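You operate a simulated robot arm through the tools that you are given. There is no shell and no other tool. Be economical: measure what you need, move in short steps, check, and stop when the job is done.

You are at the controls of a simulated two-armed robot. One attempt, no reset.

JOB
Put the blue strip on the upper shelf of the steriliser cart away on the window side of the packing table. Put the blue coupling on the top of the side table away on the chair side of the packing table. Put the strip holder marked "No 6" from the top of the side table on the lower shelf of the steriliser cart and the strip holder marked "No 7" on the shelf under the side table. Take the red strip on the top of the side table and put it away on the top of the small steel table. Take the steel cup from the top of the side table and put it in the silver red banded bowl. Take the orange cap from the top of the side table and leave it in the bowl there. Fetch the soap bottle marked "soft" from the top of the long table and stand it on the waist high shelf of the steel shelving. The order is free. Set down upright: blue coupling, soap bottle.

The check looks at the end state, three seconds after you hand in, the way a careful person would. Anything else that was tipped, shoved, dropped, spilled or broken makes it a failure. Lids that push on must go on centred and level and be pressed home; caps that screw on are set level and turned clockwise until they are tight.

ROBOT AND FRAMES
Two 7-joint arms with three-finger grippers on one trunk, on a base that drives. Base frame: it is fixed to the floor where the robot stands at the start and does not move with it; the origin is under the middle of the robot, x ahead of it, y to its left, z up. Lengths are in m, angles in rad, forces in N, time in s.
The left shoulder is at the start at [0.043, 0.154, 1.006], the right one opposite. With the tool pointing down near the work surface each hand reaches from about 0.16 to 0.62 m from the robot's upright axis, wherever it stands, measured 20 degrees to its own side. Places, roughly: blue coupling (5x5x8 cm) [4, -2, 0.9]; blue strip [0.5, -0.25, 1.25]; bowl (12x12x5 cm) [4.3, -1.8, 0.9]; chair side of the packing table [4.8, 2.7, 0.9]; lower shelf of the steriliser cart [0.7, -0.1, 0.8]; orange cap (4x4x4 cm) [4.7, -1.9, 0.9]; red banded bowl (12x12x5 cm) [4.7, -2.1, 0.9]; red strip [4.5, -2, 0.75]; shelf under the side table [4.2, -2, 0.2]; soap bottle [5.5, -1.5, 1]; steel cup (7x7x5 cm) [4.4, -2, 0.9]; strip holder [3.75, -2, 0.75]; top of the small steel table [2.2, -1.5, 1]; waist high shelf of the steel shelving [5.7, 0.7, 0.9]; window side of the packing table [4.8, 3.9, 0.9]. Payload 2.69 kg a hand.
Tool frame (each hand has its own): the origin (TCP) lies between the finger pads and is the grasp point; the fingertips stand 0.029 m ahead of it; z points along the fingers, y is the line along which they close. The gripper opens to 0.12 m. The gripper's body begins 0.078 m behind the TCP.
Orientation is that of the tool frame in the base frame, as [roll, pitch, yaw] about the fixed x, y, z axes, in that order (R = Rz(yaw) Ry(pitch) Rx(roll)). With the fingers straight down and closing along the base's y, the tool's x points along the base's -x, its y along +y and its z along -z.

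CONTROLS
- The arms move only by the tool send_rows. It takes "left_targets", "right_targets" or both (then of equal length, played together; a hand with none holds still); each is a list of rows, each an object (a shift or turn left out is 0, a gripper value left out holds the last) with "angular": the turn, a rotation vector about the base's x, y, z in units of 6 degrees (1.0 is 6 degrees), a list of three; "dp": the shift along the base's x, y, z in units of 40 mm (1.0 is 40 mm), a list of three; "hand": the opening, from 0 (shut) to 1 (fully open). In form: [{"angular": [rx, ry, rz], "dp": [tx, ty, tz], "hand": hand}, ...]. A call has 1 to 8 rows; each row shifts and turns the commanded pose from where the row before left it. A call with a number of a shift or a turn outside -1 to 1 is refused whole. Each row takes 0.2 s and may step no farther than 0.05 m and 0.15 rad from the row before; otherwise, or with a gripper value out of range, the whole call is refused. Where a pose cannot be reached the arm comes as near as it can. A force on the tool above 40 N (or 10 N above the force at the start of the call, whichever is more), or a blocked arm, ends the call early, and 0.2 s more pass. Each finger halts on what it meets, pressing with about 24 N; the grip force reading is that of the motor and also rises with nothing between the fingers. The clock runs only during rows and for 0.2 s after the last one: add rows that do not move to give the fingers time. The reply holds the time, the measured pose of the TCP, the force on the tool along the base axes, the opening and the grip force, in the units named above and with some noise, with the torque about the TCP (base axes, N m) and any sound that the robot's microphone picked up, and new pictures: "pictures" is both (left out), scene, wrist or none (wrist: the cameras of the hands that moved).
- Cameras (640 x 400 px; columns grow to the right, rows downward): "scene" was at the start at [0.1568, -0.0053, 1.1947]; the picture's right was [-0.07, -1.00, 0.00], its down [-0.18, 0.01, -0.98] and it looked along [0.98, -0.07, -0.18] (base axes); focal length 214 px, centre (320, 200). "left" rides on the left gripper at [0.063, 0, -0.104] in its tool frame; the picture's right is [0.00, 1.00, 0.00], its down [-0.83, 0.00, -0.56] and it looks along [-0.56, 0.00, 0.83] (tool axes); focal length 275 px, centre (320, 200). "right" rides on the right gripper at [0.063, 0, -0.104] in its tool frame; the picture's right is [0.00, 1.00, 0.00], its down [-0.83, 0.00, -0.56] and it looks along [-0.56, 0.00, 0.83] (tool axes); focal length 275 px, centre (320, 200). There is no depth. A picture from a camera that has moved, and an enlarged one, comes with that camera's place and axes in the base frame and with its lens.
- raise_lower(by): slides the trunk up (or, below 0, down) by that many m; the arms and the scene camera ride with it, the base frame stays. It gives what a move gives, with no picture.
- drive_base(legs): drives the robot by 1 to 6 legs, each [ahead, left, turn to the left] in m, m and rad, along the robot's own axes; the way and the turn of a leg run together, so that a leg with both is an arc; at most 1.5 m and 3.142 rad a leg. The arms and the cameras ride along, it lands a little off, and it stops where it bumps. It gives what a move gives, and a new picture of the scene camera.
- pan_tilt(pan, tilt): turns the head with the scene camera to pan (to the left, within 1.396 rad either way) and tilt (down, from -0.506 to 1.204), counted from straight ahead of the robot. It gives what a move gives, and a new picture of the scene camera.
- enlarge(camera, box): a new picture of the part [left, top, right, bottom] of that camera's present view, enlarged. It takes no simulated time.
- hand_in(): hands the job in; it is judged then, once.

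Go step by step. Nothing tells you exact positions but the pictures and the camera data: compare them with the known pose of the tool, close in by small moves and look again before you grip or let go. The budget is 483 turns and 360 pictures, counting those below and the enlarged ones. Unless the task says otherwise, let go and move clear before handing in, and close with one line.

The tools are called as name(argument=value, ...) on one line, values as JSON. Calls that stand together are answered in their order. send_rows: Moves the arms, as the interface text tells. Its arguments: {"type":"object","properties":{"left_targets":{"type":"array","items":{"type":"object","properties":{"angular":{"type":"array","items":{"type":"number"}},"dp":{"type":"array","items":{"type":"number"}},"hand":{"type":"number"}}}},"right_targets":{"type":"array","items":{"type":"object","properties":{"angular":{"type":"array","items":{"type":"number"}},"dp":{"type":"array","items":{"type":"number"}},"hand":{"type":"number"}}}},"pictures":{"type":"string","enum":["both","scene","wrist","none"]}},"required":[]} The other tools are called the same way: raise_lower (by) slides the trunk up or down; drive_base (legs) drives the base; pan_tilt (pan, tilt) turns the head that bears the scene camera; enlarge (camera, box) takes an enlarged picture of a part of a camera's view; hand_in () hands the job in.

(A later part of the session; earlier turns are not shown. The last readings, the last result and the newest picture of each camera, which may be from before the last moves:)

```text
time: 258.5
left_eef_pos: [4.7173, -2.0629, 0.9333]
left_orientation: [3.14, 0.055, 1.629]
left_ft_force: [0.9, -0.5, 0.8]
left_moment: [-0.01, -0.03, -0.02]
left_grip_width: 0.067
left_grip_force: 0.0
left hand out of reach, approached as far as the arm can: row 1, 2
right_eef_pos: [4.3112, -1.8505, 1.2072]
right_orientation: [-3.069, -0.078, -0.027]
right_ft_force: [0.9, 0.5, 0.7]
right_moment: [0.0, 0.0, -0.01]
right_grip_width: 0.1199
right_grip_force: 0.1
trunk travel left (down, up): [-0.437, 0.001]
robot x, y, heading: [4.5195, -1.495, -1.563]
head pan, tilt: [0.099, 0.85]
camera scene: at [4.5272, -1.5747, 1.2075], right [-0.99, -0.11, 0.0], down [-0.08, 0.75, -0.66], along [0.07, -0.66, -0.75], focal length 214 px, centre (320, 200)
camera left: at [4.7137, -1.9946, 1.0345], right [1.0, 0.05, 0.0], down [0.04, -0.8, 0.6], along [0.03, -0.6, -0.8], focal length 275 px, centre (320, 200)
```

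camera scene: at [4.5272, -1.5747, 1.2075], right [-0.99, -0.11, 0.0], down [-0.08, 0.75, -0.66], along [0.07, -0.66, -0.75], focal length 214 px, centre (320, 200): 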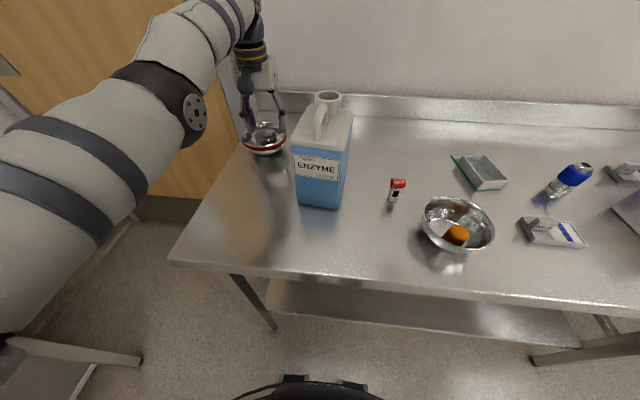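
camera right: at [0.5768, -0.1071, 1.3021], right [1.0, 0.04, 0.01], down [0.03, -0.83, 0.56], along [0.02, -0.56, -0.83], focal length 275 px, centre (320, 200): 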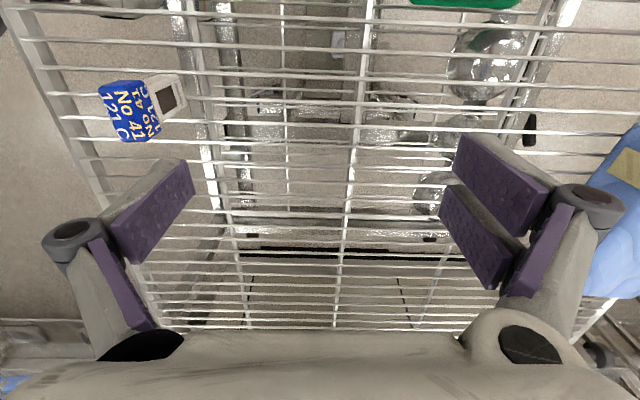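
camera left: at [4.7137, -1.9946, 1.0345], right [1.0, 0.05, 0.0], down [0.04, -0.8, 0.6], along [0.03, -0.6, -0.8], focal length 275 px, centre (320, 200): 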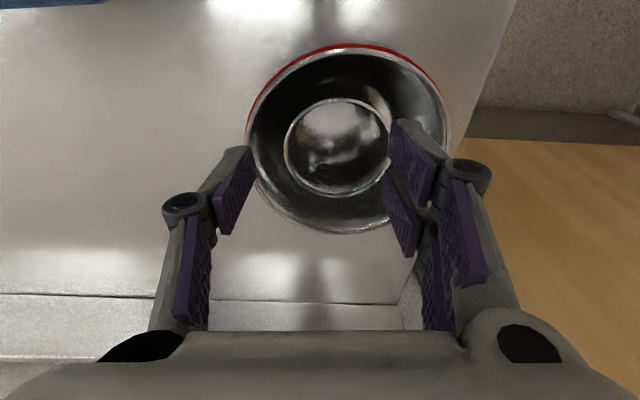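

The bowl is back on the table with the cup standing in it, only ~1.5 cm off. The fingers are above it now; I'll lift clear and inspect.

send_rows(left_targets=[{"dp": [0, 0, 0.8]}, {"dp": [0, 0, 1]}, {"dp": [0, 0.4, 1]}, {"dp": [0, 0.6, 1]}, {"dp": [0, 0.6, 1]}, {"dp": [0, 0.6, 1]}, {"dp": [0, 0.6, 1]}, {}], pictures="both")

```text
time: 260.3
left_eef_pos: [4.7182, -1.9627, 1.1857]
left_orientation: [3.138, 0.054, 1.629]
left_ft_force: [-0.2, -0.1, -0.4]
left_moment: [0.0, -0.03, 0.04]
left_grip_width: 0.0671
left_grip_force: 0.2
left hand out of reach, approached as far as the arm can: row 2, 4, 5, 6
right_eef_pos: [4.3102, -1.8538, 1.2073]
right_orientation: [-3.067, -0.078, -0.029]
right_ft_force: [-0.1, -0.2, -0.3]
right_moment: [0.04, -0.01, 0.02]
right_grip_width: 0.1202
right_grip_force: 0.1
trunk travel left (down, up): [-0.437, 0.001]
robot x, y, heading: [4.5233, -1.4969, -1.563]
head pan, tilt: [0.099, 0.85]
camera scene: at [4.5274, -1.576, 1.2072], right [-0.99, -0.11, 0.0], down [-0.08, 0.75, -0.66], along [0.07, -0.66, -0.75], focal length 214 px, centre (320, 200)
camera left: at [4.7137, -1.8949, 1.2864], right [1.0, 0.05, 0.0], down [0.04, -0.8, 0.6], along [0.03, -0.6, -0.8], focal length 275 px, centre (320, 200)
```

scene: 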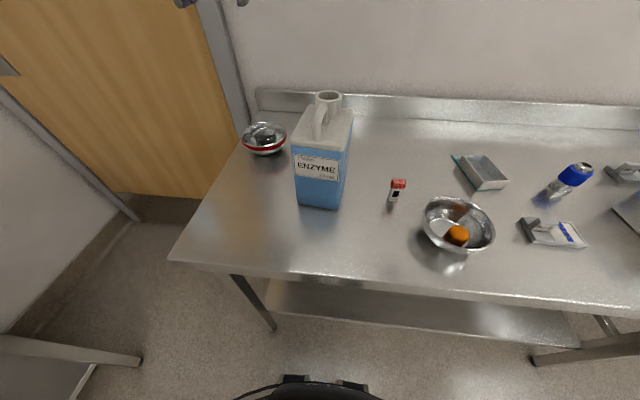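
left: 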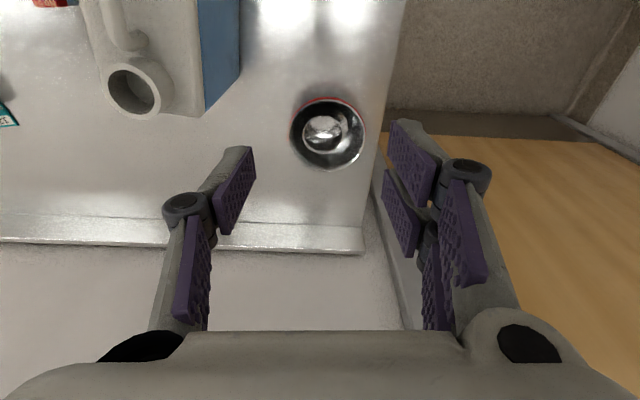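

Cup and cap are done. Next, I'll strafe right to view the No 7 holder behind the blue-lidded box.

drive_base(legs=[[0, -0.62, 0]])

pan_tilt(pan=-0.2, tilt=0.85)

enlarge(camera="scene", box=[240, 60, 480, 220])

```text
time: 265.5
left_eef_pos: [4.1002, -1.9693, 1.1869]
left_orientation: [3.139, 0.057, 1.638]
left_ft_force: [-0.9, -0.7, 0.1]
left_moment: [0.01, -0.01, -0.03]
left_grip_width: 0.0673
left_grip_force: 0.0
right_eef_pos: [3.6905, -1.8613, 1.2073]
right_orientation: [-3.072, -0.079, -0.019]
right_ft_force: [-0.7, -0.6, 0.2]
right_moment: [0.0, -0.05, -0.04]
right_grip_width: 0.12
right_grip_force: 0.0
trunk travel left (down, up): [-0.437, 0.001]
robot x, y, heading: [3.8992, -1.5061, -1.554]
head pan, tilt: [0.099, 0.85]
camera scene: at [3.9054, -1.5838, 1.2074], right [-0.99, -0.12, 0.0], down [-0.09, 0.75, -0.66], along [0.08, -0.66, -0.75], focal length 214 px, centre (320, 200)
```

scene: 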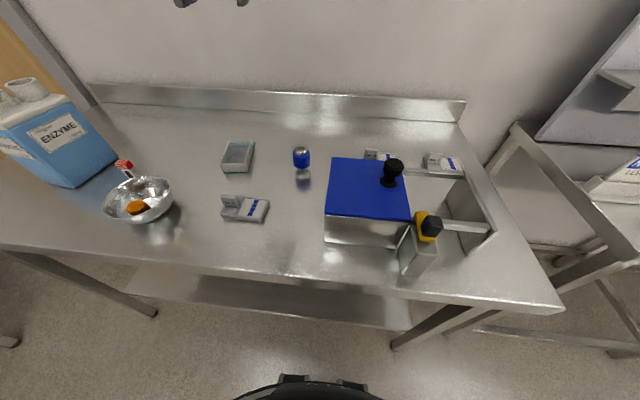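

```text
time: 266.3
left_eef_pos: [4.0999, -1.9689, 1.1875]
left_orientation: [3.14, 0.055, 1.637]
left_ft_force: [0.1, 0.0, -0.1]
left_moment: [-0.02, 0.02, 0.01]
left_grip_width: 0.0672
left_grip_force: 0.1
right_eef_pos: [3.6917, -1.862, 1.206]
right_orientation: [-3.07, -0.078, -0.02]
right_ft_force: [0.7, 0.2, 0.3]
right_moment: [0.0, -0.04, 0.02]
right_grip_width: 0.12
right_grip_force: 0.1
trunk travel left (down, up): [-0.437, 0.001]
robot x, y, heading: [3.8964, -1.5031, -1.548]
head pan, tilt: [-0.201, 0.85]
camera scene: at [3.8823, -1.583, 1.2074], right [-0.98, 0.18, 0.0], down [0.14, 0.74, -0.66], along [-0.12, -0.65, -0.75], focal length 214 px, centre (320, 200)
```

scene: 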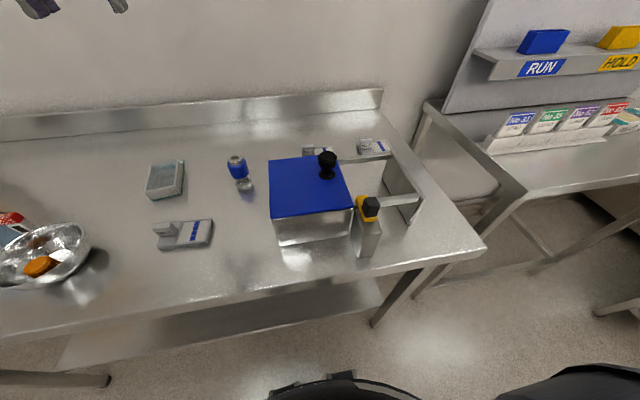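

```text
2.50 times, centred on (360, 140) of scene
camera zoom: at [3.8823, -1.583, 1.2074], right [-0.98, 0.18, 0.0], down [0.14, 0.74, -0.66], along [-0.12, -0.65, -0.75], focal length 536 px, centre (220, 350)
```

zoom: 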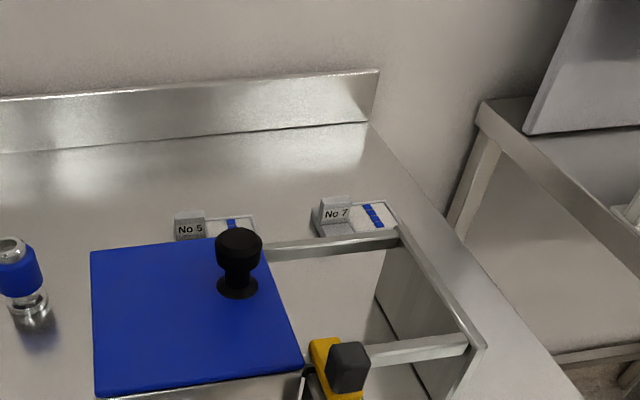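

I see "No 5" and "No 7" behind the rails; No 7 is at about (3.646, −2.04). Moving the base slightly closer and the right hand above No 7.

drive_base(legs=[[0.04, -0.1, -0.02]])

send_rows(right_targets=[{"dp": [0.5, -0.6, -0.5]}, {"dp": [0.5, -0.6, -0.5]}, {"dp": [0.3, -0.6, -0.5]}, {"dp": [0.2, -0.6, -0.3]}, {}], pictures="both")

```text
time: 267.8
left_eef_pos: [3.9909, -2.0143, 1.1867]
left_orientation: [3.139, 0.055, 1.617]
left_ft_force: [-0.8, -1.2, 0.3]
left_moment: [0.04, -0.02, 0.03]
left_grip_width: 0.0675
left_grip_force: 0.0
right_eef_pos: [3.5835, -1.8984, 1.2062]
right_orientation: [-3.071, -0.079, -0.042]
right_ft_force: [0.3, -0.3, 0.6]
right_moment: [0.0, -0.03, 0.01]
right_grip_width: 0.1199
right_grip_force: 0.0
trunk travel left (down, up): [-0.437, 0.001]
robot x, y, heading: [3.7962, -1.5442, -1.573]
head pan, tilt: [-0.201, 0.85]
camera scene: at [3.7799, -1.6234, 1.2074], right [-0.98, 0.2, 0.0], down [0.15, 0.74, -0.66], along [-0.13, -0.65, -0.75], focal length 214 px, centre (320, 200)
```

scene: 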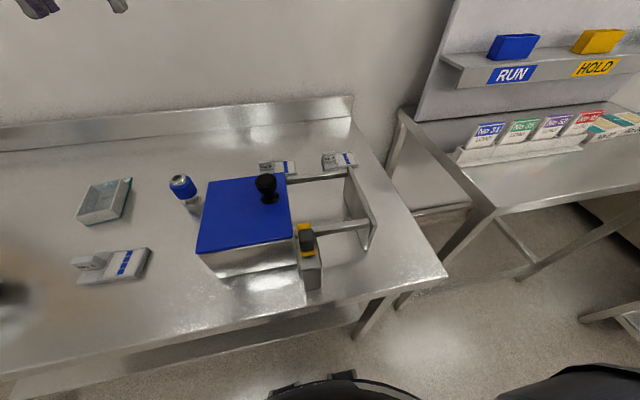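

```text
time: 268.9
left_eef_pos: [3.9898, -2.0145, 1.1874]
left_orientation: [3.141, 0.058, 1.619]
left_ft_force: [0.5, -0.1, -0.4]
left_moment: [-0.03, -0.04, 0.01]
left_grip_width: 0.0671
left_grip_force: 0.1
right_eef_pos: [3.6449, -1.9948, 1.1333]
right_orientation: [-3.071, -0.077, -0.038]
right_ft_force: [0.1, -0.3, 0.3]
right_moment: [-0.02, 0.0, -0.01]
right_grip_width: 0.1197
right_grip_force: 0.0
trunk travel left (down, up): [-0.437, 0.001]
robot x, y, heading: [3.7987, -1.5437, -1.569]
head pan, tilt: [-0.201, 0.85]
camera scene: at [3.7804, -1.6226, 1.2075], right [-0.98, 0.2, 0.0], down [0.15, 0.74, -0.66], along [-0.13, -0.65, -0.75], focal length 214 px, centre (320, 200)
camera right: at [3.7004, -2.0032, 1.2435], right [-0.03, -1.0, -0.07], down [-0.87, -0.01, 0.49], along [-0.49, 0.08, -0.87], focal length 275 px, centre (320, 200)
```

scene: 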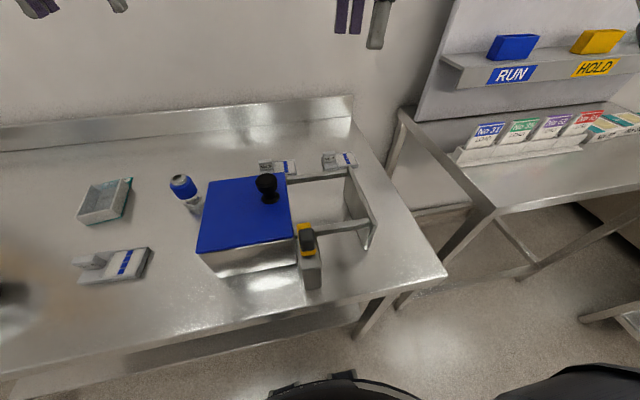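
right: 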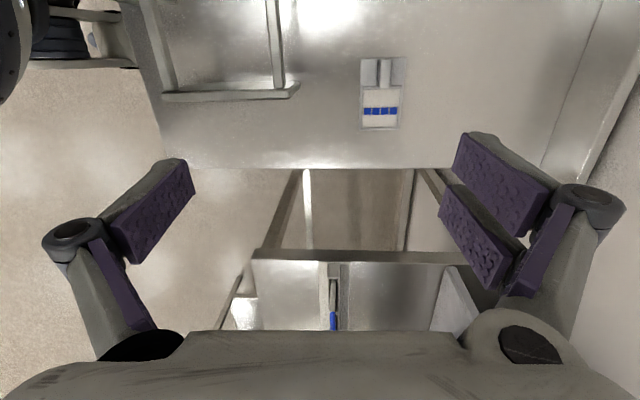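

Holder No 7 centre is at (3.642, −2.053), ~6 cm wide in y. Straightening the tool and moving over it.

send_rows(right_targets=[{"angular": [-0.67, 0.73, 0.3], "dp": [0, -0.5, -0.3]}, {"dp": [0, -0.5, -0.7]}, {"dp": [0, -0.45, -0.8]}, {"dp": [0, 0, -0.8]}, {}], pictures="wrist")

```text
time: 270.1
left_eef_pos: [3.9907, -2.014, 1.1882]
left_orientation: [3.14, 0.056, 1.618]
left_ft_force: [-0.2, -0.6, -0.7]
left_moment: [0.02, 0.02, 0.0]
left_grip_width: 0.067
left_grip_force: 0.1
right_eef_pos: [3.6453, -2.0522, 1.03]
right_orientation: [3.141, -0.002, -0.006]
right_ft_force: [-1.0, 0.2, 0.6]
right_moment: [-0.02, 0.01, -0.03]
right_grip_width: 0.12
right_grip_force: 0.0
trunk travel left (down, up): [-0.437, 0.001]
robot x, y, heading: [3.7984, -1.5446, -1.572]
head pan, tilt: [-0.201, 0.85]
camera right: at [3.7078, -2.0517, 1.1353], right [0.0, -1.0, 0.0], down [-0.83, 0.0, 0.55], along [-0.55, 0.0, -0.83], focal length 275 px, centre (320, 200)
```

right: 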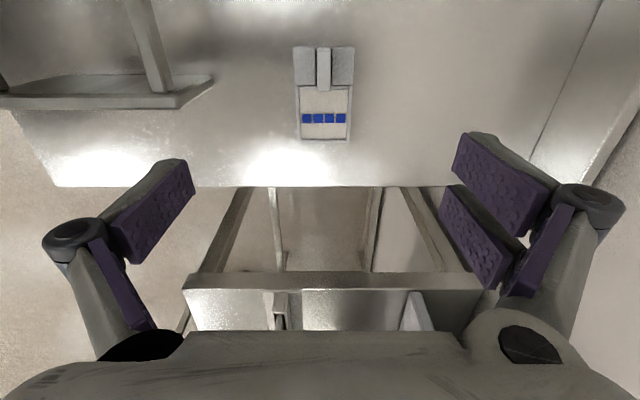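

send_rows(right_targets=[{"dp": [-0.03, -0.07, -0.9], "hand": 0.8}, {"dp": [0, 0, -0.9]}, {"dp": [0, 0, -0.9]}, {"dp": [0, 0, -0.7]}, {}], pictures="both")

```text
time: 271.4
left_eef_pos: [3.9904, -2.014, 1.1876]
left_orientation: [3.14, 0.058, 1.618]
left_ft_force: [0.8, 0.1, 0.4]
left_moment: [0.02, 0.0, 0.01]
left_grip_width: 0.0672
left_grip_force: 0.1
right_eef_pos: [3.6432, -2.0552, 0.8945]
right_orientation: [3.14, -0.002, -0.005]
right_ft_force: [0.5, -0.2, 0.3]
right_moment: [0.01, 0.0, 0.04]
right_grip_width: 0.0959
right_grip_force: 0.1
trunk travel left (down, up): [-0.437, 0.001]
robot x, y, heading: [3.7962, -1.5477, -1.569]
head pan, tilt: [-0.201, 0.85]
camera scene: at [3.7803, -1.6231, 1.2075], right [-0.98, 0.2, 0.0], down [0.15, 0.74, -0.66], along [-0.13, -0.65, -0.75], focal length 214 px, centre (320, 200)
camera right: at [3.7063, -2.0535, 1.0004], right [0.0, -1.0, 0.0], down [-0.83, 0.0, 0.55], along [-0.55, 0.0, -0.83], focal length 275 px, centre (320, 200)
```

scene: 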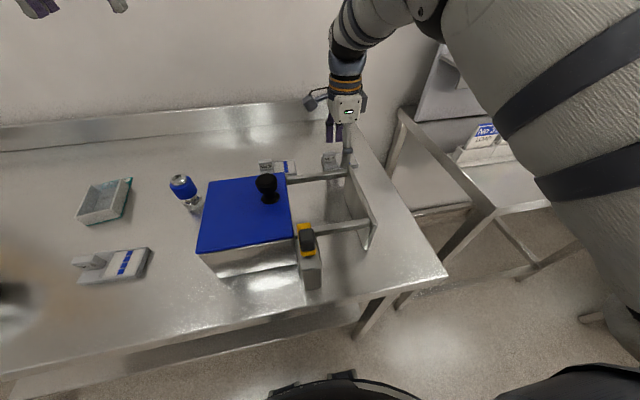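
right: 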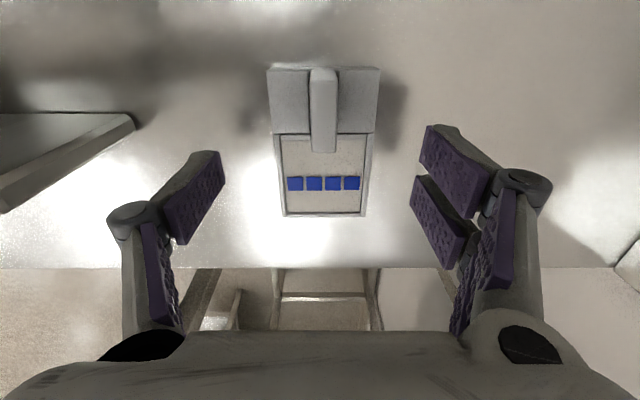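

send_rows(right_targets=[{"dp": [0.08, 0, -0.25]}, {"dp": [0, 0, -0.2]}, {}], pictures="none")

```text
time: 272.1
left_eef_pos: [3.9898, -2.014, 1.186]
left_orientation: [3.141, 0.059, 1.618]
left_ft_force: [0.4, 0.7, 0.1]
left_moment: [0.02, -0.01, -0.02]
left_grip_width: 0.0673
left_grip_force: 0.0
right_eef_pos: [3.647, -2.0542, 0.877]
right_orientation: [3.141, -0.004, -0.007]
right_ft_force: [-0.2, 0.4, 0.5]
right_moment: [0.0, 0.05, 0.01]
right_grip_width: 0.0962
right_grip_force: 0.2
trunk travel left (down, up): [-0.437, 0.001]
robot x, y, heading: [3.7963, -1.5483, -1.571]
head pan, tilt: [-0.201, 0.85]
```

send_rows(right_targets=[{"hand": 0.2}, {"hand": 0.2}, {"hand": 0.2}, {}], pictures="wrist")

```text
time: 273.1
left_eef_pos: [3.9897, -2.013, 1.1875]
left_orientation: [3.14, 0.058, 1.618]
left_ft_force: [0.4, -0.2, 0.0]
left_moment: [-0.02, 0.02, 0.01]
left_grip_width: 0.0672
left_grip_force: 0.1
right_eef_pos: [3.6469, -2.0554, 0.8775]
right_orientation: [3.139, -0.002, -0.005]
right_ft_force: [0.9, 0.0, 6.8]
right_moment: [0.03, 0.0, 0.04]
right_grip_width: 0.0223
right_grip_force: 0.0
trunk travel left (down, up): [-0.437, 0.001]
robot x, y, heading: [3.7986, -1.5452, -1.571]
head pan, tilt: [-0.201, 0.85]
camera right: at [3.7099, -2.054, 0.9839], right [0.0, -1.0, 0.0], down [-0.83, 0.0, 0.55], along [-0.55, 0.0, -0.83], focal length 275 px, centre (320, 200)
```

right: 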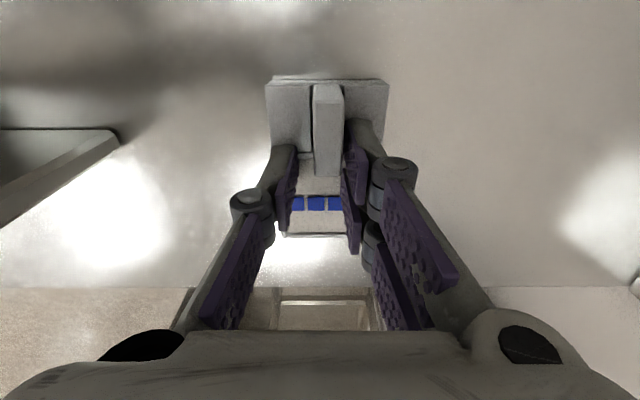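

The fingers passed above the thin base. I'll instead grip the upright tag plate at about x=3.672, like a handle.

send_rows(right_targets=[{"dp": [0, 0, 0.1], "hand": 0.45}, {"hand": 0.45}, {"dp": [0.62, -0.05, 0]}, {"hand": 0}, {"hand": 0}, {"hand": 0}, {}], pictures="wrist")

```text
time: 274.8
left_eef_pos: [3.9901, -2.0137, 1.1866]
left_orientation: [3.14, 0.054, 1.619]
left_ft_force: [0.0, -0.2, 0.6]
left_moment: [0.03, -0.05, 0.01]
left_grip_width: 0.0673
left_grip_force: 0.0
right_eef_pos: [3.6708, -2.0594, 0.8803]
right_orientation: [3.139, -0.003, -0.006]
right_ft_force: [-0.2, -0.3, 0.2]
right_moment: [-0.01, -0.04, 0.02]
right_grip_width: 0.0118
right_grip_force: 23.2
trunk travel left (down, up): [-0.437, 0.001]
robot x, y, heading: [3.7964, -1.5509, -1.571]
head pan, tilt: [-0.201, 0.85]
camera right: at [3.7341, -2.0579, 0.9864], right [0.0, -1.0, 0.0], down [-0.83, 0.0, 0.55], along [-0.55, 0.0, -0.83], focal length 275 px, centre (320, 200)
```

right: 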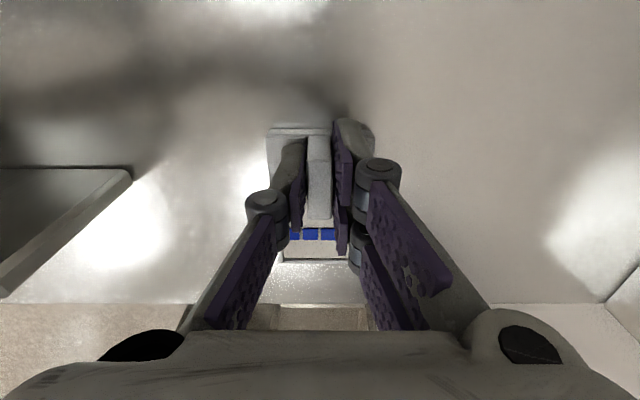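

Tag gripped. Lifting No 7 clear of the rails and pulling both hands back.

send_rows(right_targets=[{"dp": [0, 0, 0.7]}, {"dp": [0, 0, 0.9]}, {"dp": [0, 0, 1]}, {"dp": [0, 0, 1]}, {"dp": [0, 0, 1]}, {"dp": [0, 0.3, 1]}, {"dp": [0, 0.5, 0.5]}, {}], pictures="both")

```text
time: 276.6
left_eef_pos: [3.9899, -2.0159, 1.1849]
left_orientation: [3.139, 0.055, 1.619]
left_ft_force: [0.6, -0.4, 0.0]
left_moment: [0.02, 0.01, 0.0]
left_grip_width: 0.0673
left_grip_force: 0.0
right_eef_pos: [3.6696, -2.0267, 1.1259]
right_orientation: [-3.139, -0.002, -0.006]
right_ft_force: [-0.2, -0.9, -2.3]
right_moment: [-0.02, -0.07, -0.02]
right_grip_width: 0.0117
right_grip_force: 24.4
trunk travel left (down, up): [-0.437, 0.001]
robot x, y, heading: [3.7957, -1.5461, -1.579]
head pan, tilt: [-0.201, 0.85]
camera scene: at [3.7801, -1.6244, 1.2072], right [-0.98, 0.2, 0.0], down [0.15, 0.74, -0.66], along [-0.13, -0.65, -0.75], focal length 214 px, centre (320, 200)
camera right: at [3.7318, -2.0257, 1.231], right [0.0, -1.0, 0.0], down [-0.83, 0.0, 0.55], along [-0.55, 0.0, -0.83], focal length 275 px, centre (320, 200)
```

scene: 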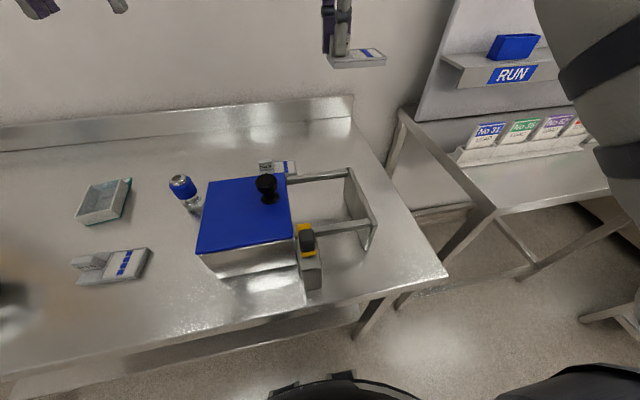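
right: 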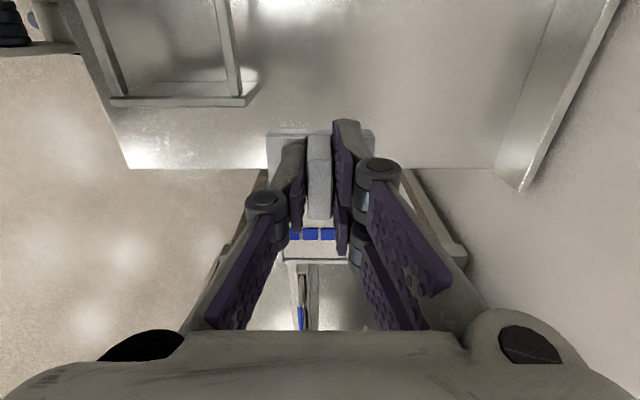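

drive_base(legs=[[-0.4, 0, 0.008], [0, 0.4, 0]])

send_rows(left_targets=[{"dp": [0, 0.9, 0]}, {"dp": [0, 0.9, 0]}, {"dp": [0, 0.9, 0]}, {"dp": [0, 0.9, 0]}, {"dp": [0, 0.9, 0]}, {"dp": [0, 0.5, 0]}, {}], right_targets=[{"dp": [0, 0.9, 0]}, {"dp": [0, 0.9, 0]}, {"dp": [0, 0.9, 0]}, {"dp": [0, 0.9, 0]}, {"dp": [0, 0.6, -0.5]}, {"dp": [0, 0, -0.8]}, {}], pictures="scene")

```text
time: 282.3
left_eef_pos: [4.3977, -1.6175, 1.1876]
left_orientation: [3.14, 0.056, 1.625]
left_ft_force: [0.6, -0.6, -0.8]
left_moment: [-0.06, 0.04, 0.04]
left_grip_width: 0.0671
left_grip_force: 0.0
right_eef_pos: [4.0764, -1.632, 1.1257]
right_orientation: [-3.14, 0.001, -0.001]
right_ft_force: [0.7, 0.1, -1.0]
right_moment: [0.0, -0.06, -0.01]
right_grip_width: 0.0116
right_grip_force: 23.8
trunk travel left (down, up): [-0.437, 0.001]
robot x, y, heading: [4.2004, -1.1514, -1.566]
head pan, tilt: [-0.201, 0.85]
camera scene: at [4.1848, -1.2283, 1.2074], right [-0.98, 0.2, 0.0], down [0.15, 0.74, -0.66], along [-0.13, -0.65, -0.75], focal length 214 px, centre (320, 200)
```

scene: 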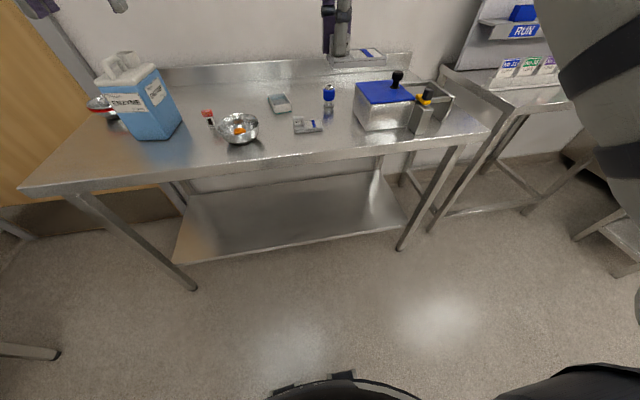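

```text
time: 283.9
left_eef_pos: [4.3978, -1.4548, 1.1864]
left_orientation: [3.14, 0.058, 1.624]
left_ft_force: [-0.2, 0.4, 0.6]
left_moment: [0.02, -0.03, -0.02]
left_grip_width: 0.0671
left_grip_force: 0.1
left hand out of reach, approached as far as the arm can: row 3
right_eef_pos: [4.0716, -1.4993, 1.0647]
right_orientation: [3.141, -0.004, -0.001]
right_ft_force: [-0.7, 0.0, -2.3]
right_moment: [0.02, -0.05, 0.01]
right_grip_width: 0.0117
right_grip_force: 23.2
right hand out of reach, approached as far as the arm can: row 3, 4
trunk travel left (down, up): [-0.437, 0.001]
robot x, y, heading: [4.1981, -1.1475, -1.566]
head pan, tilt: [-0.201, 0.85]
camera scene: at [4.184, -1.2279, 1.2074], right [-0.98, 0.2, 0.0], down [0.15, 0.74, -0.66], along [-0.13, -0.65, -0.75], focal length 214 px, centre (320, 200)
```

scene: 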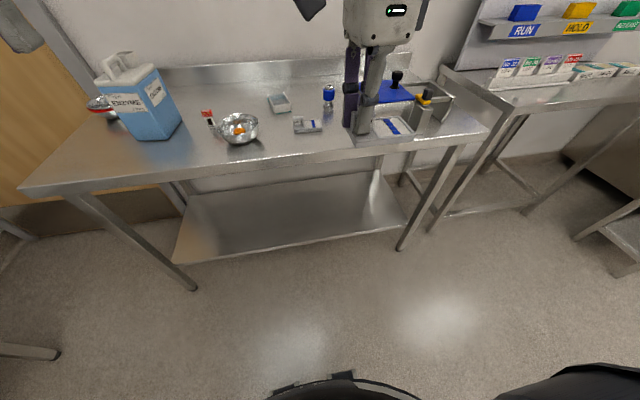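

Both hands are in front of the table edge (y≈−1.70). Lowering the trunk.

raise_lower(by=-0.42)

pan_tilt(pan=0, tilt=0.5)

```text
refused: -0.42 is not a number from -0.4 to 0.4
```

```text
time: 284.7
left_eef_pos: [4.3989, -1.4564, 1.1856]
left_orientation: [3.14, 0.055, 1.623]
left_ft_force: [0.0, -1.1, 0.0]
left_moment: [0.01, -0.02, 0.0]
left_grip_width: 0.0672
left_grip_force: 0.2
right_eef_pos: [4.0714, -1.5001, 1.0651]
right_orientation: [3.141, -0.003, -0.001]
right_ft_force: [-0.8, -0.2, -2.6]
right_moment: [0.01, -0.03, 0.0]
right_grip_width: 0.0117
right_grip_force: 23.9
trunk travel left (down, up): [-0.437, 0.001]
robot x, y, heading: [4.2027, -1.1482, -1.569]
head pan, tilt: [0.0, 0.499]
camera scene: at [4.2002, -1.2426, 1.2373], right [-1.0, 0.0, 0.0], down [0.0, 0.48, -0.88], along [0.0, -0.88, -0.48], focal length 214 px, centre (320, 200)
```

scene: 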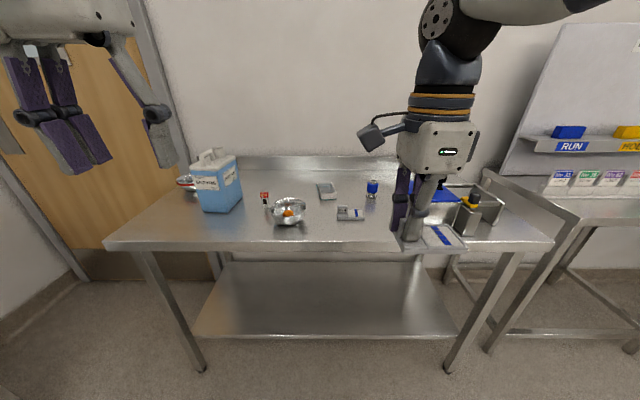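

raise_lower(by=-0.4)

send_rows(right_targets=[{"dp": [0, 0, -0.8]}, {"dp": [0, 0, -0.8]}, {"dp": [0, 0, -0.8]}, {"dp": [0, 0, -0.8]}, {"dp": [0, 0, -0.8]}, {"dp": [0, 0, -0.8]}, {"dp": [0, 0, -0.8]}, {}], pictures="scene")

```text
time: 288.5
left_eef_pos: [4.3982, -1.5623, 0.648]
left_orientation: [3.118, -0.393, 1.627]
left_ft_force: [-0.1, 0.2, 0.0]
left_moment: [-0.01, 0.01, 0.01]
left_grip_width: 0.0674
left_grip_force: 0.1
right_eef_pos: [4.0736, -1.5244, 0.6391]
right_orientation: [-3.06, -0.002, -0.001]
right_ft_force: [0.7, 0.0, -1.5]
right_moment: [0.0, -0.05, 0.03]
right_grip_width: 0.012
right_grip_force: 24.0
trunk travel left (down, up): [-0.037, 0.401]
robot x, y, heading: [4.1987, -1.1528, -1.568]
head pan, tilt: [0.0, 0.499]
```

```text
time: 290.3
left_eef_pos: [4.3971, -1.5612, 0.6481]
left_orientation: [3.118, -0.393, 1.626]
left_ft_force: [-0.2, 0.7, 0.1]
left_moment: [0.0, -0.02, 0.02]
left_grip_width: 0.0672
left_grip_force: 0.1
right_eef_pos: [4.0706, -1.5308, 0.4132]
right_orientation: [-3.056, -0.002, 0.004]
right_ft_force: [0.9, -0.7, -1.1]
right_moment: [0.01, -0.03, 0.0]
right_grip_width: 0.0118
right_grip_force: 23.9
right hand out of reach, approached as far as the arm can: row 7
trunk travel left (down, up): [-0.037, 0.401]
robot x, y, heading: [4.2002, -1.1514, -1.565]
head pan, tilt: [0.0, 0.499]
camera scene: at [4.2009, -1.4179, 0.8015], right [-1.0, 0.0, 0.0], down [0.0, 0.48, -0.88], along [0.0, -0.88, -0.48], focal length 214 px, centre (320, 200)
```

scene: 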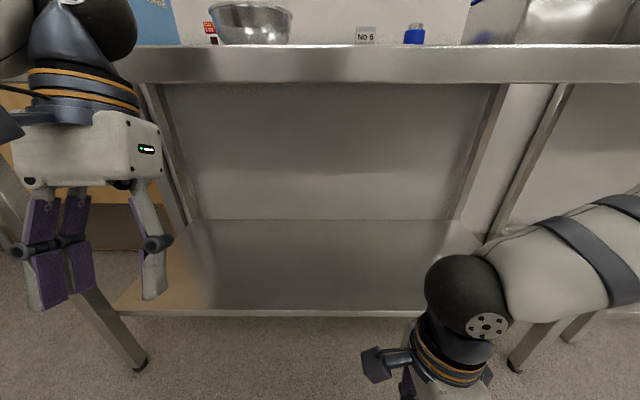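

The trunk lean moved the torso forward, and the head must stay behind the table edge. I'll lower and straighten the left hand and straighten the right one before going in a bit.

send_rows(left_targets=[{"angular": [-0.75, 0, 0], "dp": [0, 0.2, -0.9]}, {"angular": [-0.75, 0, 0], "dp": [0, 0.2, -0.9]}, {"angular": [-0.75, 0, 0], "dp": [0, 0.2, -0.9]}, {"angular": [-0.75, 0, 0], "dp": [0, 0.2, -0.9]}, {"angular": [-0.75, 0, 0], "dp": [0, 0.2, -0.9]}, {"dp": [0, 0, -0.9]}, {}], right_targets=[{"angular": [-0.4, 0, 0], "dp": [0, -0.2, -0.4]}, {"angular": [-0.4, 0, 0], "dp": [0, -0.2, -0.4]}, {"dp": [0, -0.2, -0.5]}, {"dp": [0, -0.2, -0.5]}, {"dp": [0, -0.2, -0.5]}, {}, {}], pictures="scene")

```text
time: 291.9
left_eef_pos: [4.3952, -1.5216, 0.4311]
left_orientation: [3.138, -0.002, 1.625]
left_ft_force: [-0.5, 0.1, 0.4]
left_moment: [0.01, 0.04, 0.01]
left_grip_width: 0.0671
left_grip_force: 0.1
right_eef_pos: [4.0512, -1.588, 0.3354]
right_orientation: [3.14, -0.001, -0.001]
right_ft_force: [0.5, 0.0, -1.2]
right_moment: [0.0, -0.02, -0.06]
right_grip_width: 0.0121
right_grip_force: 24.2
right hand out of reach, approached as far as the arm can: row 1, 2
trunk travel left (down, up): [-0.037, 0.401]
robot x, y, heading: [4.2007, -1.1498, -1.567]
head pan, tilt: [0.0, 0.499]
camera scene: at [4.2009, -1.4179, 0.8015], right [-1.0, 0.0, 0.0], down [0.0, 0.48, -0.88], along [0.0, -0.88, -0.48], focal length 214 px, centre (320, 200)
```

scene: 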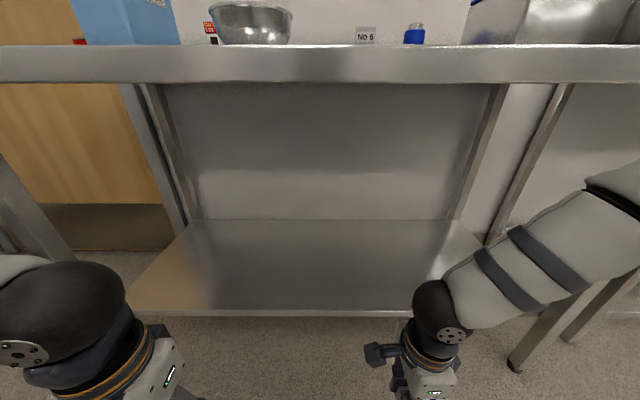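

drive_base(legs=[[0.14, 0, 0]])

send_rows(right_targets=[{"dp": [0, -0.8, 0]}, {"dp": [0, -0.8, 0]}, {"dp": [0, -0.8, 0]}, {"dp": [0, -0.8, 0]}, {"dp": [0, -0.8, -0.2]}, {}], pictures="both")

```text
time: 293.3
left_eef_pos: [4.3965, -1.6605, 0.4328]
left_orientation: [3.138, -0.002, 1.622]
left_ft_force: [-1.5, 0.6, 0.9]
left_moment: [-0.02, 0.01, 0.01]
left_grip_width: 0.0673
left_grip_force: 0.1
right_eef_pos: [4.051, -1.7266, 0.3352]
right_orientation: [3.139, -0.001, -0.001]
right_ft_force: [-0.6, 0.2, -1.2]
right_moment: [0.03, -0.02, 0.0]
right_grip_width: 0.0121
right_grip_force: 24.2
trunk travel left (down, up): [-0.037, 0.401]
robot x, y, heading: [4.2031, -1.2909, -1.567]
head pan, tilt: [0.0, 0.499]
camera scene: at [4.2009, -1.5566, 0.8016], right [-1.0, 0.0, 0.0], down [0.0, 0.48, -0.88], along [0.0, -0.88, -0.48], focal length 214 px, centre (320, 200)
```

scene: 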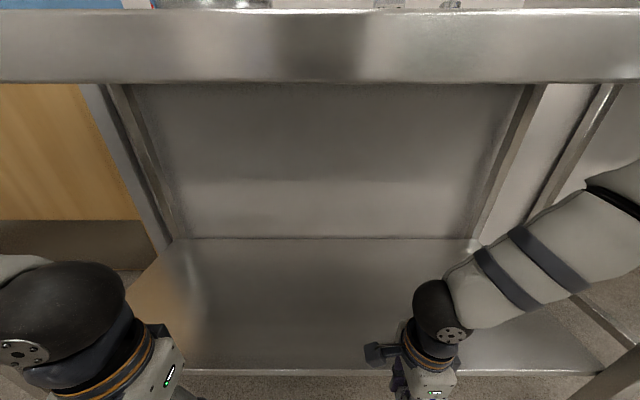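

```text
time: 294.7
left_eef_pos: [4.3944, -1.6604, 0.4309]
left_orientation: [3.138, -0.002, 1.623]
left_ft_force: [0.2, -0.2, -0.1]
left_moment: [0.0, 0.0, 0.03]
left_grip_width: 0.0674
left_grip_force: 0.1
right_eef_pos: [4.0505, -1.8861, 0.3261]
right_orientation: [3.14, -0.003, -0.002]
right_ft_force: [-0.2, -0.8, -1.3]
right_moment: [0.01, -0.02, 0.01]
right_grip_width: 0.0116
right_grip_force: 24.0
trunk travel left (down, up): [-0.037, 0.401]
robot x, y, heading: [4.2014, -1.2931, -1.569]
head pan, tilt: [0.0, 0.499]
camera scene: at [4.2009, -1.5567, 0.8015], right [-1.0, 0.0, 0.0], down [0.0, 0.48, -0.88], along [0.0, -0.88, -0.48], focal length 214 px, centre (320, 200)
camera right: at [4.1137, -1.8854, 0.4324], right [0.0, -1.0, 0.0], down [-0.83, 0.0, 0.55], along [-0.55, 0.0, -0.83], focal length 275 px, centre (320, 200)
```

scene: 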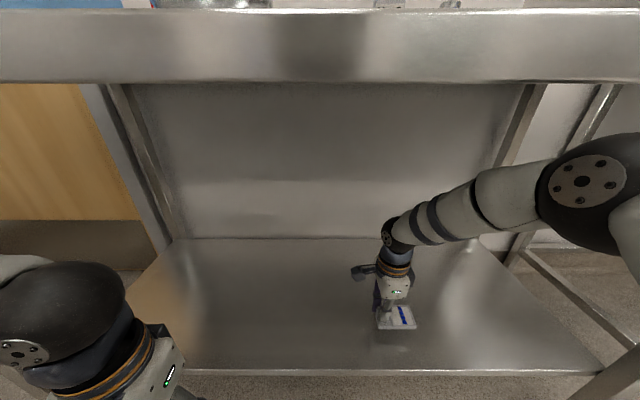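
right: 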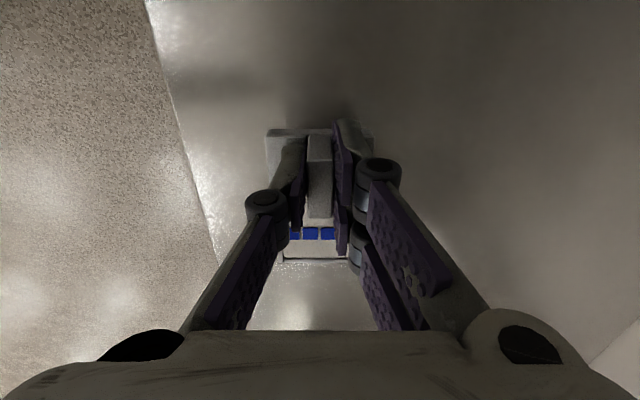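

Holder is above the shelf, ~10 cm inside the edge. Lowering.

send_rows(right_targets=[{"dp": [0, -0.6, -0.5]}, {"dp": [0, 0, -0.5]}, {"dp": [0, 0, -0.3]}, {"dp": [0, 0, -0.15]}, {}], pictures="scene")

```text
time: 295.4
left_eef_pos: [4.3955, -1.6597, 0.4336]
left_orientation: [3.139, 0.0, 1.622]
left_ft_force: [-0.4, -0.1, 0.4]
left_moment: [0.01, 0.02, 0.02]
left_grip_width: 0.0668
left_grip_force: 0.1
right_eef_pos: [4.0522, -1.9149, 0.2859]
right_orientation: [3.131, -0.002, -0.001]
right_ft_force: [0.1, 5.2, 21.7]
right_moment: [0.34, -0.01, -0.04]
right_grip_width: 0.0119
right_grip_force: 24.3
trunk travel left (down, up): [-0.037, 0.401]
robot x, y, heading: [4.1996, -1.287, -1.571]
head pan, tilt: [0.0, 0.499]
stopped in row 3 (right hand): the force on the tool passed its limit at 58 N (the readings are from after the stop); the commanded pose is now the measured one
camera scene: at [4.201, -1.5552, 0.8021], right [-1.0, 0.0, 0.0], down [0.0, 0.48, -0.88], along [0.0, -0.88, -0.48], focal length 214 px, centre (320, 200)
```

scene: 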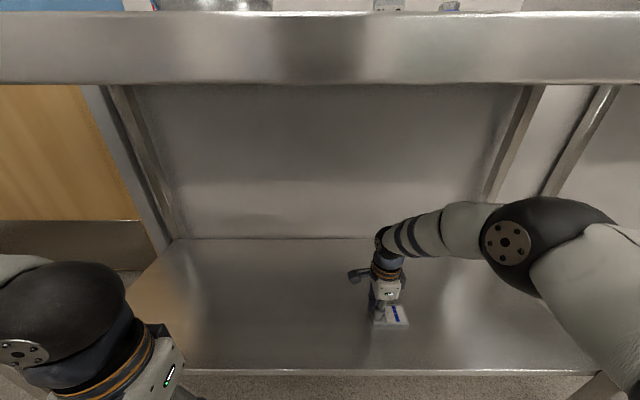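

Contact with the shelf. Releasing No 7 and lifting slightly.

send_rows(right_targets=[{"dp": [0, 0, 0.05], "hand": 0.3}, {"hand": 0.4}, {"hand": 0.4}, {"dp": [0, 0, 0.6]}, {"dp": [0, 0, 0.6]}, {}], pictures="both")

```text
time: 296.8
left_eef_pos: [4.3943, -1.6603, 0.4314]
left_orientation: [3.139, -0.001, 1.622]
left_ft_force: [-0.5, -0.1, -0.2]
left_moment: [0.01, 0.01, 0.0]
left_grip_width: 0.0672
left_grip_force: 0.2
right_eef_pos: [4.0514, -1.9143, 0.3359]
right_orientation: [3.137, -0.001, -0.002]
right_ft_force: [0.1, 0.2, -0.1]
right_moment: [0.0, -0.01, -0.01]
right_grip_width: 0.048
right_grip_force: 0.1
trunk travel left (down, up): [-0.037, 0.401]
robot x, y, heading: [4.1999, -1.289, -1.572]
head pan, tilt: [0.0, 0.499]
camera scene: at [4.2008, -1.5565, 0.8016], right [-1.0, 0.0, 0.0], down [0.0, 0.48, -0.88], along [0.0, -0.88, -0.48], focal length 214 px, centre (320, 200)
camera right: at [4.1139, -1.9121, 0.441], right [0.0, -1.0, 0.01], down [-0.83, 0.0, 0.55], along [-0.55, -0.01, -0.83], focal length 275 px, centre (320, 200)
```

scene: 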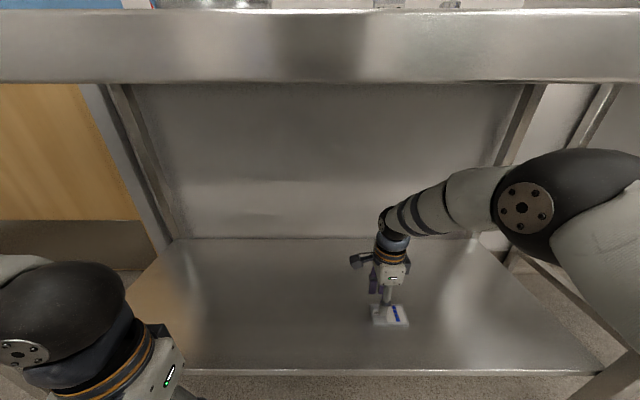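
right: 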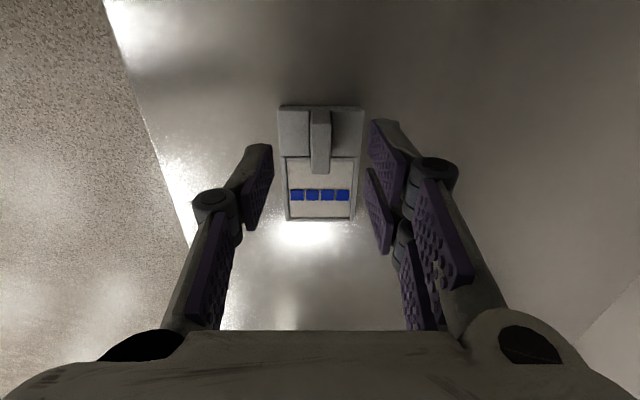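

No 7 is on the shelf. Backing out and raising the trunk again.

drive_base(legs=[[-0.38, 0, 0]])

raise_lower(by=0.4)

send_rows(left_targets=[{"dp": [0, 0, 0.2]}], right_targets=[{"dp": [0, 0, 0.2]}], pictures="scene")

```text
time: 299.2
left_eef_pos: [4.3953, -1.2773, 0.4315]
left_orientation: [3.139, -0.002, 1.622]
left_ft_force: [0.7, -0.8, -0.4]
left_moment: [-0.01, -0.01, 0.02]
left_grip_width: 0.0674
left_grip_force: 0.0
right_eef_pos: [4.0525, -1.5308, 0.3343]
right_orientation: [3.135, -0.003, -0.001]
right_ft_force: [-0.4, -0.6, -1.0]
right_moment: [0.0, 0.02, 0.01]
right_grip_width: 0.0478
right_grip_force: 0.0
trunk travel left (down, up): [-0.037, 0.401]
robot x, y, heading: [4.1957, -0.9064, -1.565]
head pan, tilt: [0.0, 0.499]
camera scene: at [4.2003, -1.1739, 0.8015], right [-1.0, 0.0, 0.0], down [0.0, 0.48, -0.88], along [0.0, -0.88, -0.48], focal length 214 px, centre (320, 200)
```

scene: 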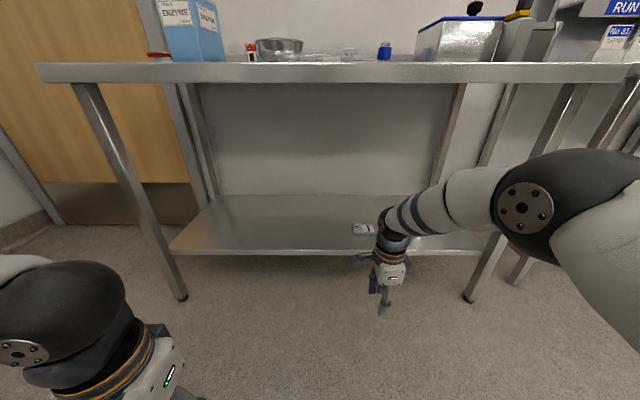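

```text
time: 303.1
left_eef_pos: [4.3954, -1.2773, 0.8318]
left_orientation: [3.139, -0.002, 1.623]
left_ft_force: [-0.8, -0.3, -0.3]
left_moment: [-0.04, -0.02, 0.03]
left_grip_width: 0.0671
left_grip_force: 0.0
right_eef_pos: [4.052, -1.5502, 1.0515]
right_orientation: [2.621, -0.003, 0.003]
right_ft_force: [0.3, -0.2, 0.0]
right_moment: [0.01, 0.02, 0.01]
right_grip_width: 0.0482
right_grip_force: 0.1
trunk travel left (down, up): [-0.437, 0.001]
robot x, y, heading: [4.199, -0.9062, -1.561]
head pan, tilt: [0.0, 0.499]
```

```text
time: 303.5
left_eef_pos: [4.3947, -1.2758, 0.8394]
left_orientation: [3.139, 0.0, 1.623]
left_ft_force: [-0.4, 0.4, 0.8]
left_moment: [0.01, -0.02, 0.03]
left_grip_width: 0.067
left_grip_force: 0.0
right_eef_pos: [4.0505, -1.5476, 1.0613]
right_orientation: [2.622, -0.006, 0.0]
right_ft_force: [1.0, -0.6, 0.2]
right_moment: [-0.02, -0.02, -0.01]
right_grip_width: 0.0479
right_grip_force: 0.0
trunk travel left (down, up): [-0.437, 0.001]
robot x, y, heading: [4.2029, -0.9088, -1.566]
head pan, tilt: [0.0, 0.499]
camera scene: at [4.1994, -0.998, 1.2375], right [-1.0, 0.0, 0.0], down [0.0, 0.48, -0.88], along [0.0, -0.88, -0.48], focal length 214 px, centre (320, 200)
```

scene: 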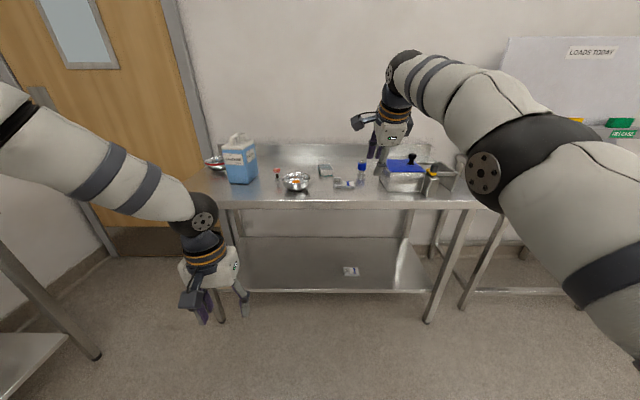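

The arms need straightening. I'll make the right tool vertical and raise the left hand.

send_rows(left_targets=[{"dp": [0, 0, 0.9]}, {"dp": [0, 0, 0.9]}, {"dp": [0, 0, 0.9]}, {"dp": [0, 0, 0.9]}, {"dp": [0, 0, 0.9]}, {"dp": [0, 0, 0.9]}, {"dp": [0, 0, 0.9]}, {}], right_targets=[{"angular": [0.9, 0, 0], "dp": [0, 0, 0.4]}, {"angular": [0.9, 0, 0], "dp": [0, 0, 0.4]}, {"angular": [0.9, 0, 0], "dp": [0, 0, 0.2]}, {"angular": [0.9, 0, 0]}, {"angular": [0.9, 0, 0]}, {"angular": [0.46, 0, 0]}, {}, {}], pictures="scene")

```text
time: 305.3
left_eef_pos: [4.3938, -1.2775, 1.0915]
left_orientation: [3.137, -0.003, 1.624]
left_ft_force: [0.0, -0.3, -0.5]
left_moment: [0.05, 0.02, -0.02]
left_grip_width: 0.0673
left_grip_force: 0.1
right_eef_pos: [4.056, -1.4279, 1.0587]
right_orientation: [-3.14, -0.005, 0.0]
right_ft_force: [0.5, 0.0, 0.1]
right_moment: [0.0, -0.01, 0.0]
right_grip_width: 0.0481
right_grip_force: 0.0
right hand out of reach, approached as far as the arm can: row 1, 2, 3, 4, 5, 6
trunk travel left (down, up): [-0.437, 0.001]
robot x, y, heading: [4.1968, -0.9075, -1.565]
head pan, tilt: [0.0, 0.499]
camera scene: at [4.1994, -0.9987, 1.2373], right [-1.0, 0.0, 0.0], down [0.0, 0.48, -0.88], along [0.0, -0.88, -0.48], focal length 214 px, centre (320, 200)
```

scene: 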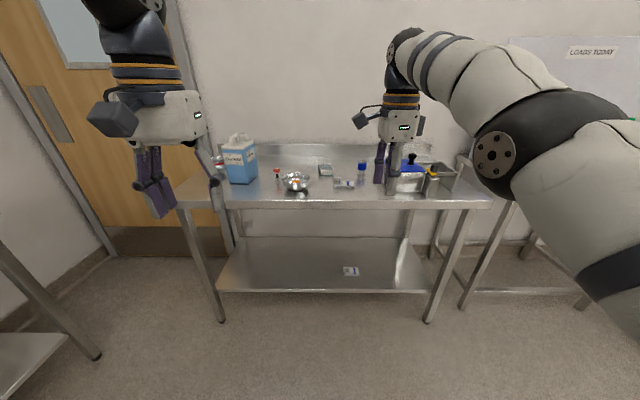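

send_rows(right_targets=[{"dp": [0, 0.8, 0.5]}, {"dp": [0, 0.8, 0.5]}, {"dp": [0, 0.8, 0]}, {"hand": 0.6}], pictures="none")

drive_base(legs=[[0.53, 0.02, 0]])

pan_tilt(pan=0.1, tilt=0.9)

```text
time: 306.3
left_eef_pos: [4.3932, -1.2787, 1.091]
left_orientation: [3.138, -0.001, 1.624]
left_ft_force: [-0.7, -0.5, -0.1]
left_moment: [-0.01, 0.01, -0.01]
left_grip_width: 0.0674
left_grip_force: 0.0
right_eef_pos: [4.0578, -1.332, 1.0982]
right_orientation: [3.141, -0.006, 0.0]
right_ft_force: [-0.3, 0.3, 0.3]
right_moment: [0.0, 0.0, 0.01]
right_grip_width: 0.0721
right_grip_force: 0.0
trunk travel left (down, up): [-0.437, 0.001]
robot x, y, heading: [4.2009, -0.9039, -1.567]
head pan, tilt: [0.0, 0.499]
```

```text
time: 309.4
left_eef_pos: [4.4141, -1.8161, 1.0908]
left_orientation: [3.138, 0.001, 1.621]
left_ft_force: [0.4, 0.7, 0.7]
left_moment: [0.04, 0.03, -0.04]
left_grip_width: 0.0672
left_grip_force: 0.2
right_eef_pos: [4.0773, -1.8694, 1.0992]
right_orientation: [-3.141, -0.005, -0.004]
right_ft_force: [0.4, -0.6, -0.3]
right_moment: [0.02, 0.0, -0.02]
right_grip_width: 0.0721
right_grip_force: 0.1
trunk travel left (down, up): [-0.437, 0.001]
robot x, y, heading: [4.2221, -1.4406, -1.571]
head pan, tilt: [0.0, 0.499]
camera scene: at [4.2202, -1.5353, 1.2374], right [-1.0, 0.0, 0.0], down [0.0, 0.48, -0.88], along [0.0, -0.88, -0.48], focal length 214 px, centre (320, 200)
```

scene: 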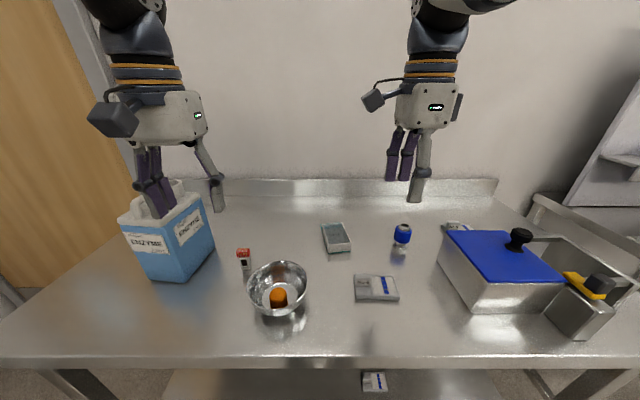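

```text
time: 310.2
left_eef_pos: [4.4131, -1.8154, 1.0924]
left_orientation: [3.138, -0.001, 1.62]
left_ft_force: [-0.5, -0.4, -0.6]
left_moment: [0.0, -0.01, 0.0]
left_grip_width: 0.0672
left_grip_force: 0.0
right_eef_pos: [4.0771, -1.8682, 1.0991]
right_orientation: [3.14, -0.005, -0.003]
right_ft_force: [-0.2, -0.4, 0.2]
right_moment: [0.0, 0.05, -0.01]
right_grip_width: 0.0718
right_grip_force: 0.1
trunk travel left (down, up): [-0.437, 0.001]
robot x, y, heading: [4.2174, -1.4439, -1.571]
head pan, tilt: [0.099, 0.901]
camera scene: at [4.2277, -1.5192, 1.2036], right [-1.0, -0.1, 0.0], down [-0.08, 0.78, -0.62], along [0.06, -0.62, -0.78], focal length 214 px, centre (320, 200)
```

scene: 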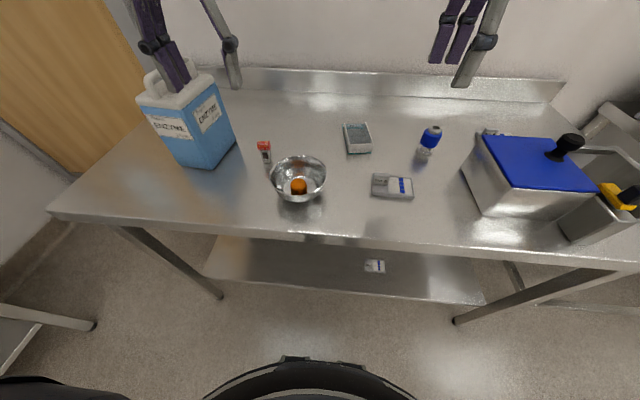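

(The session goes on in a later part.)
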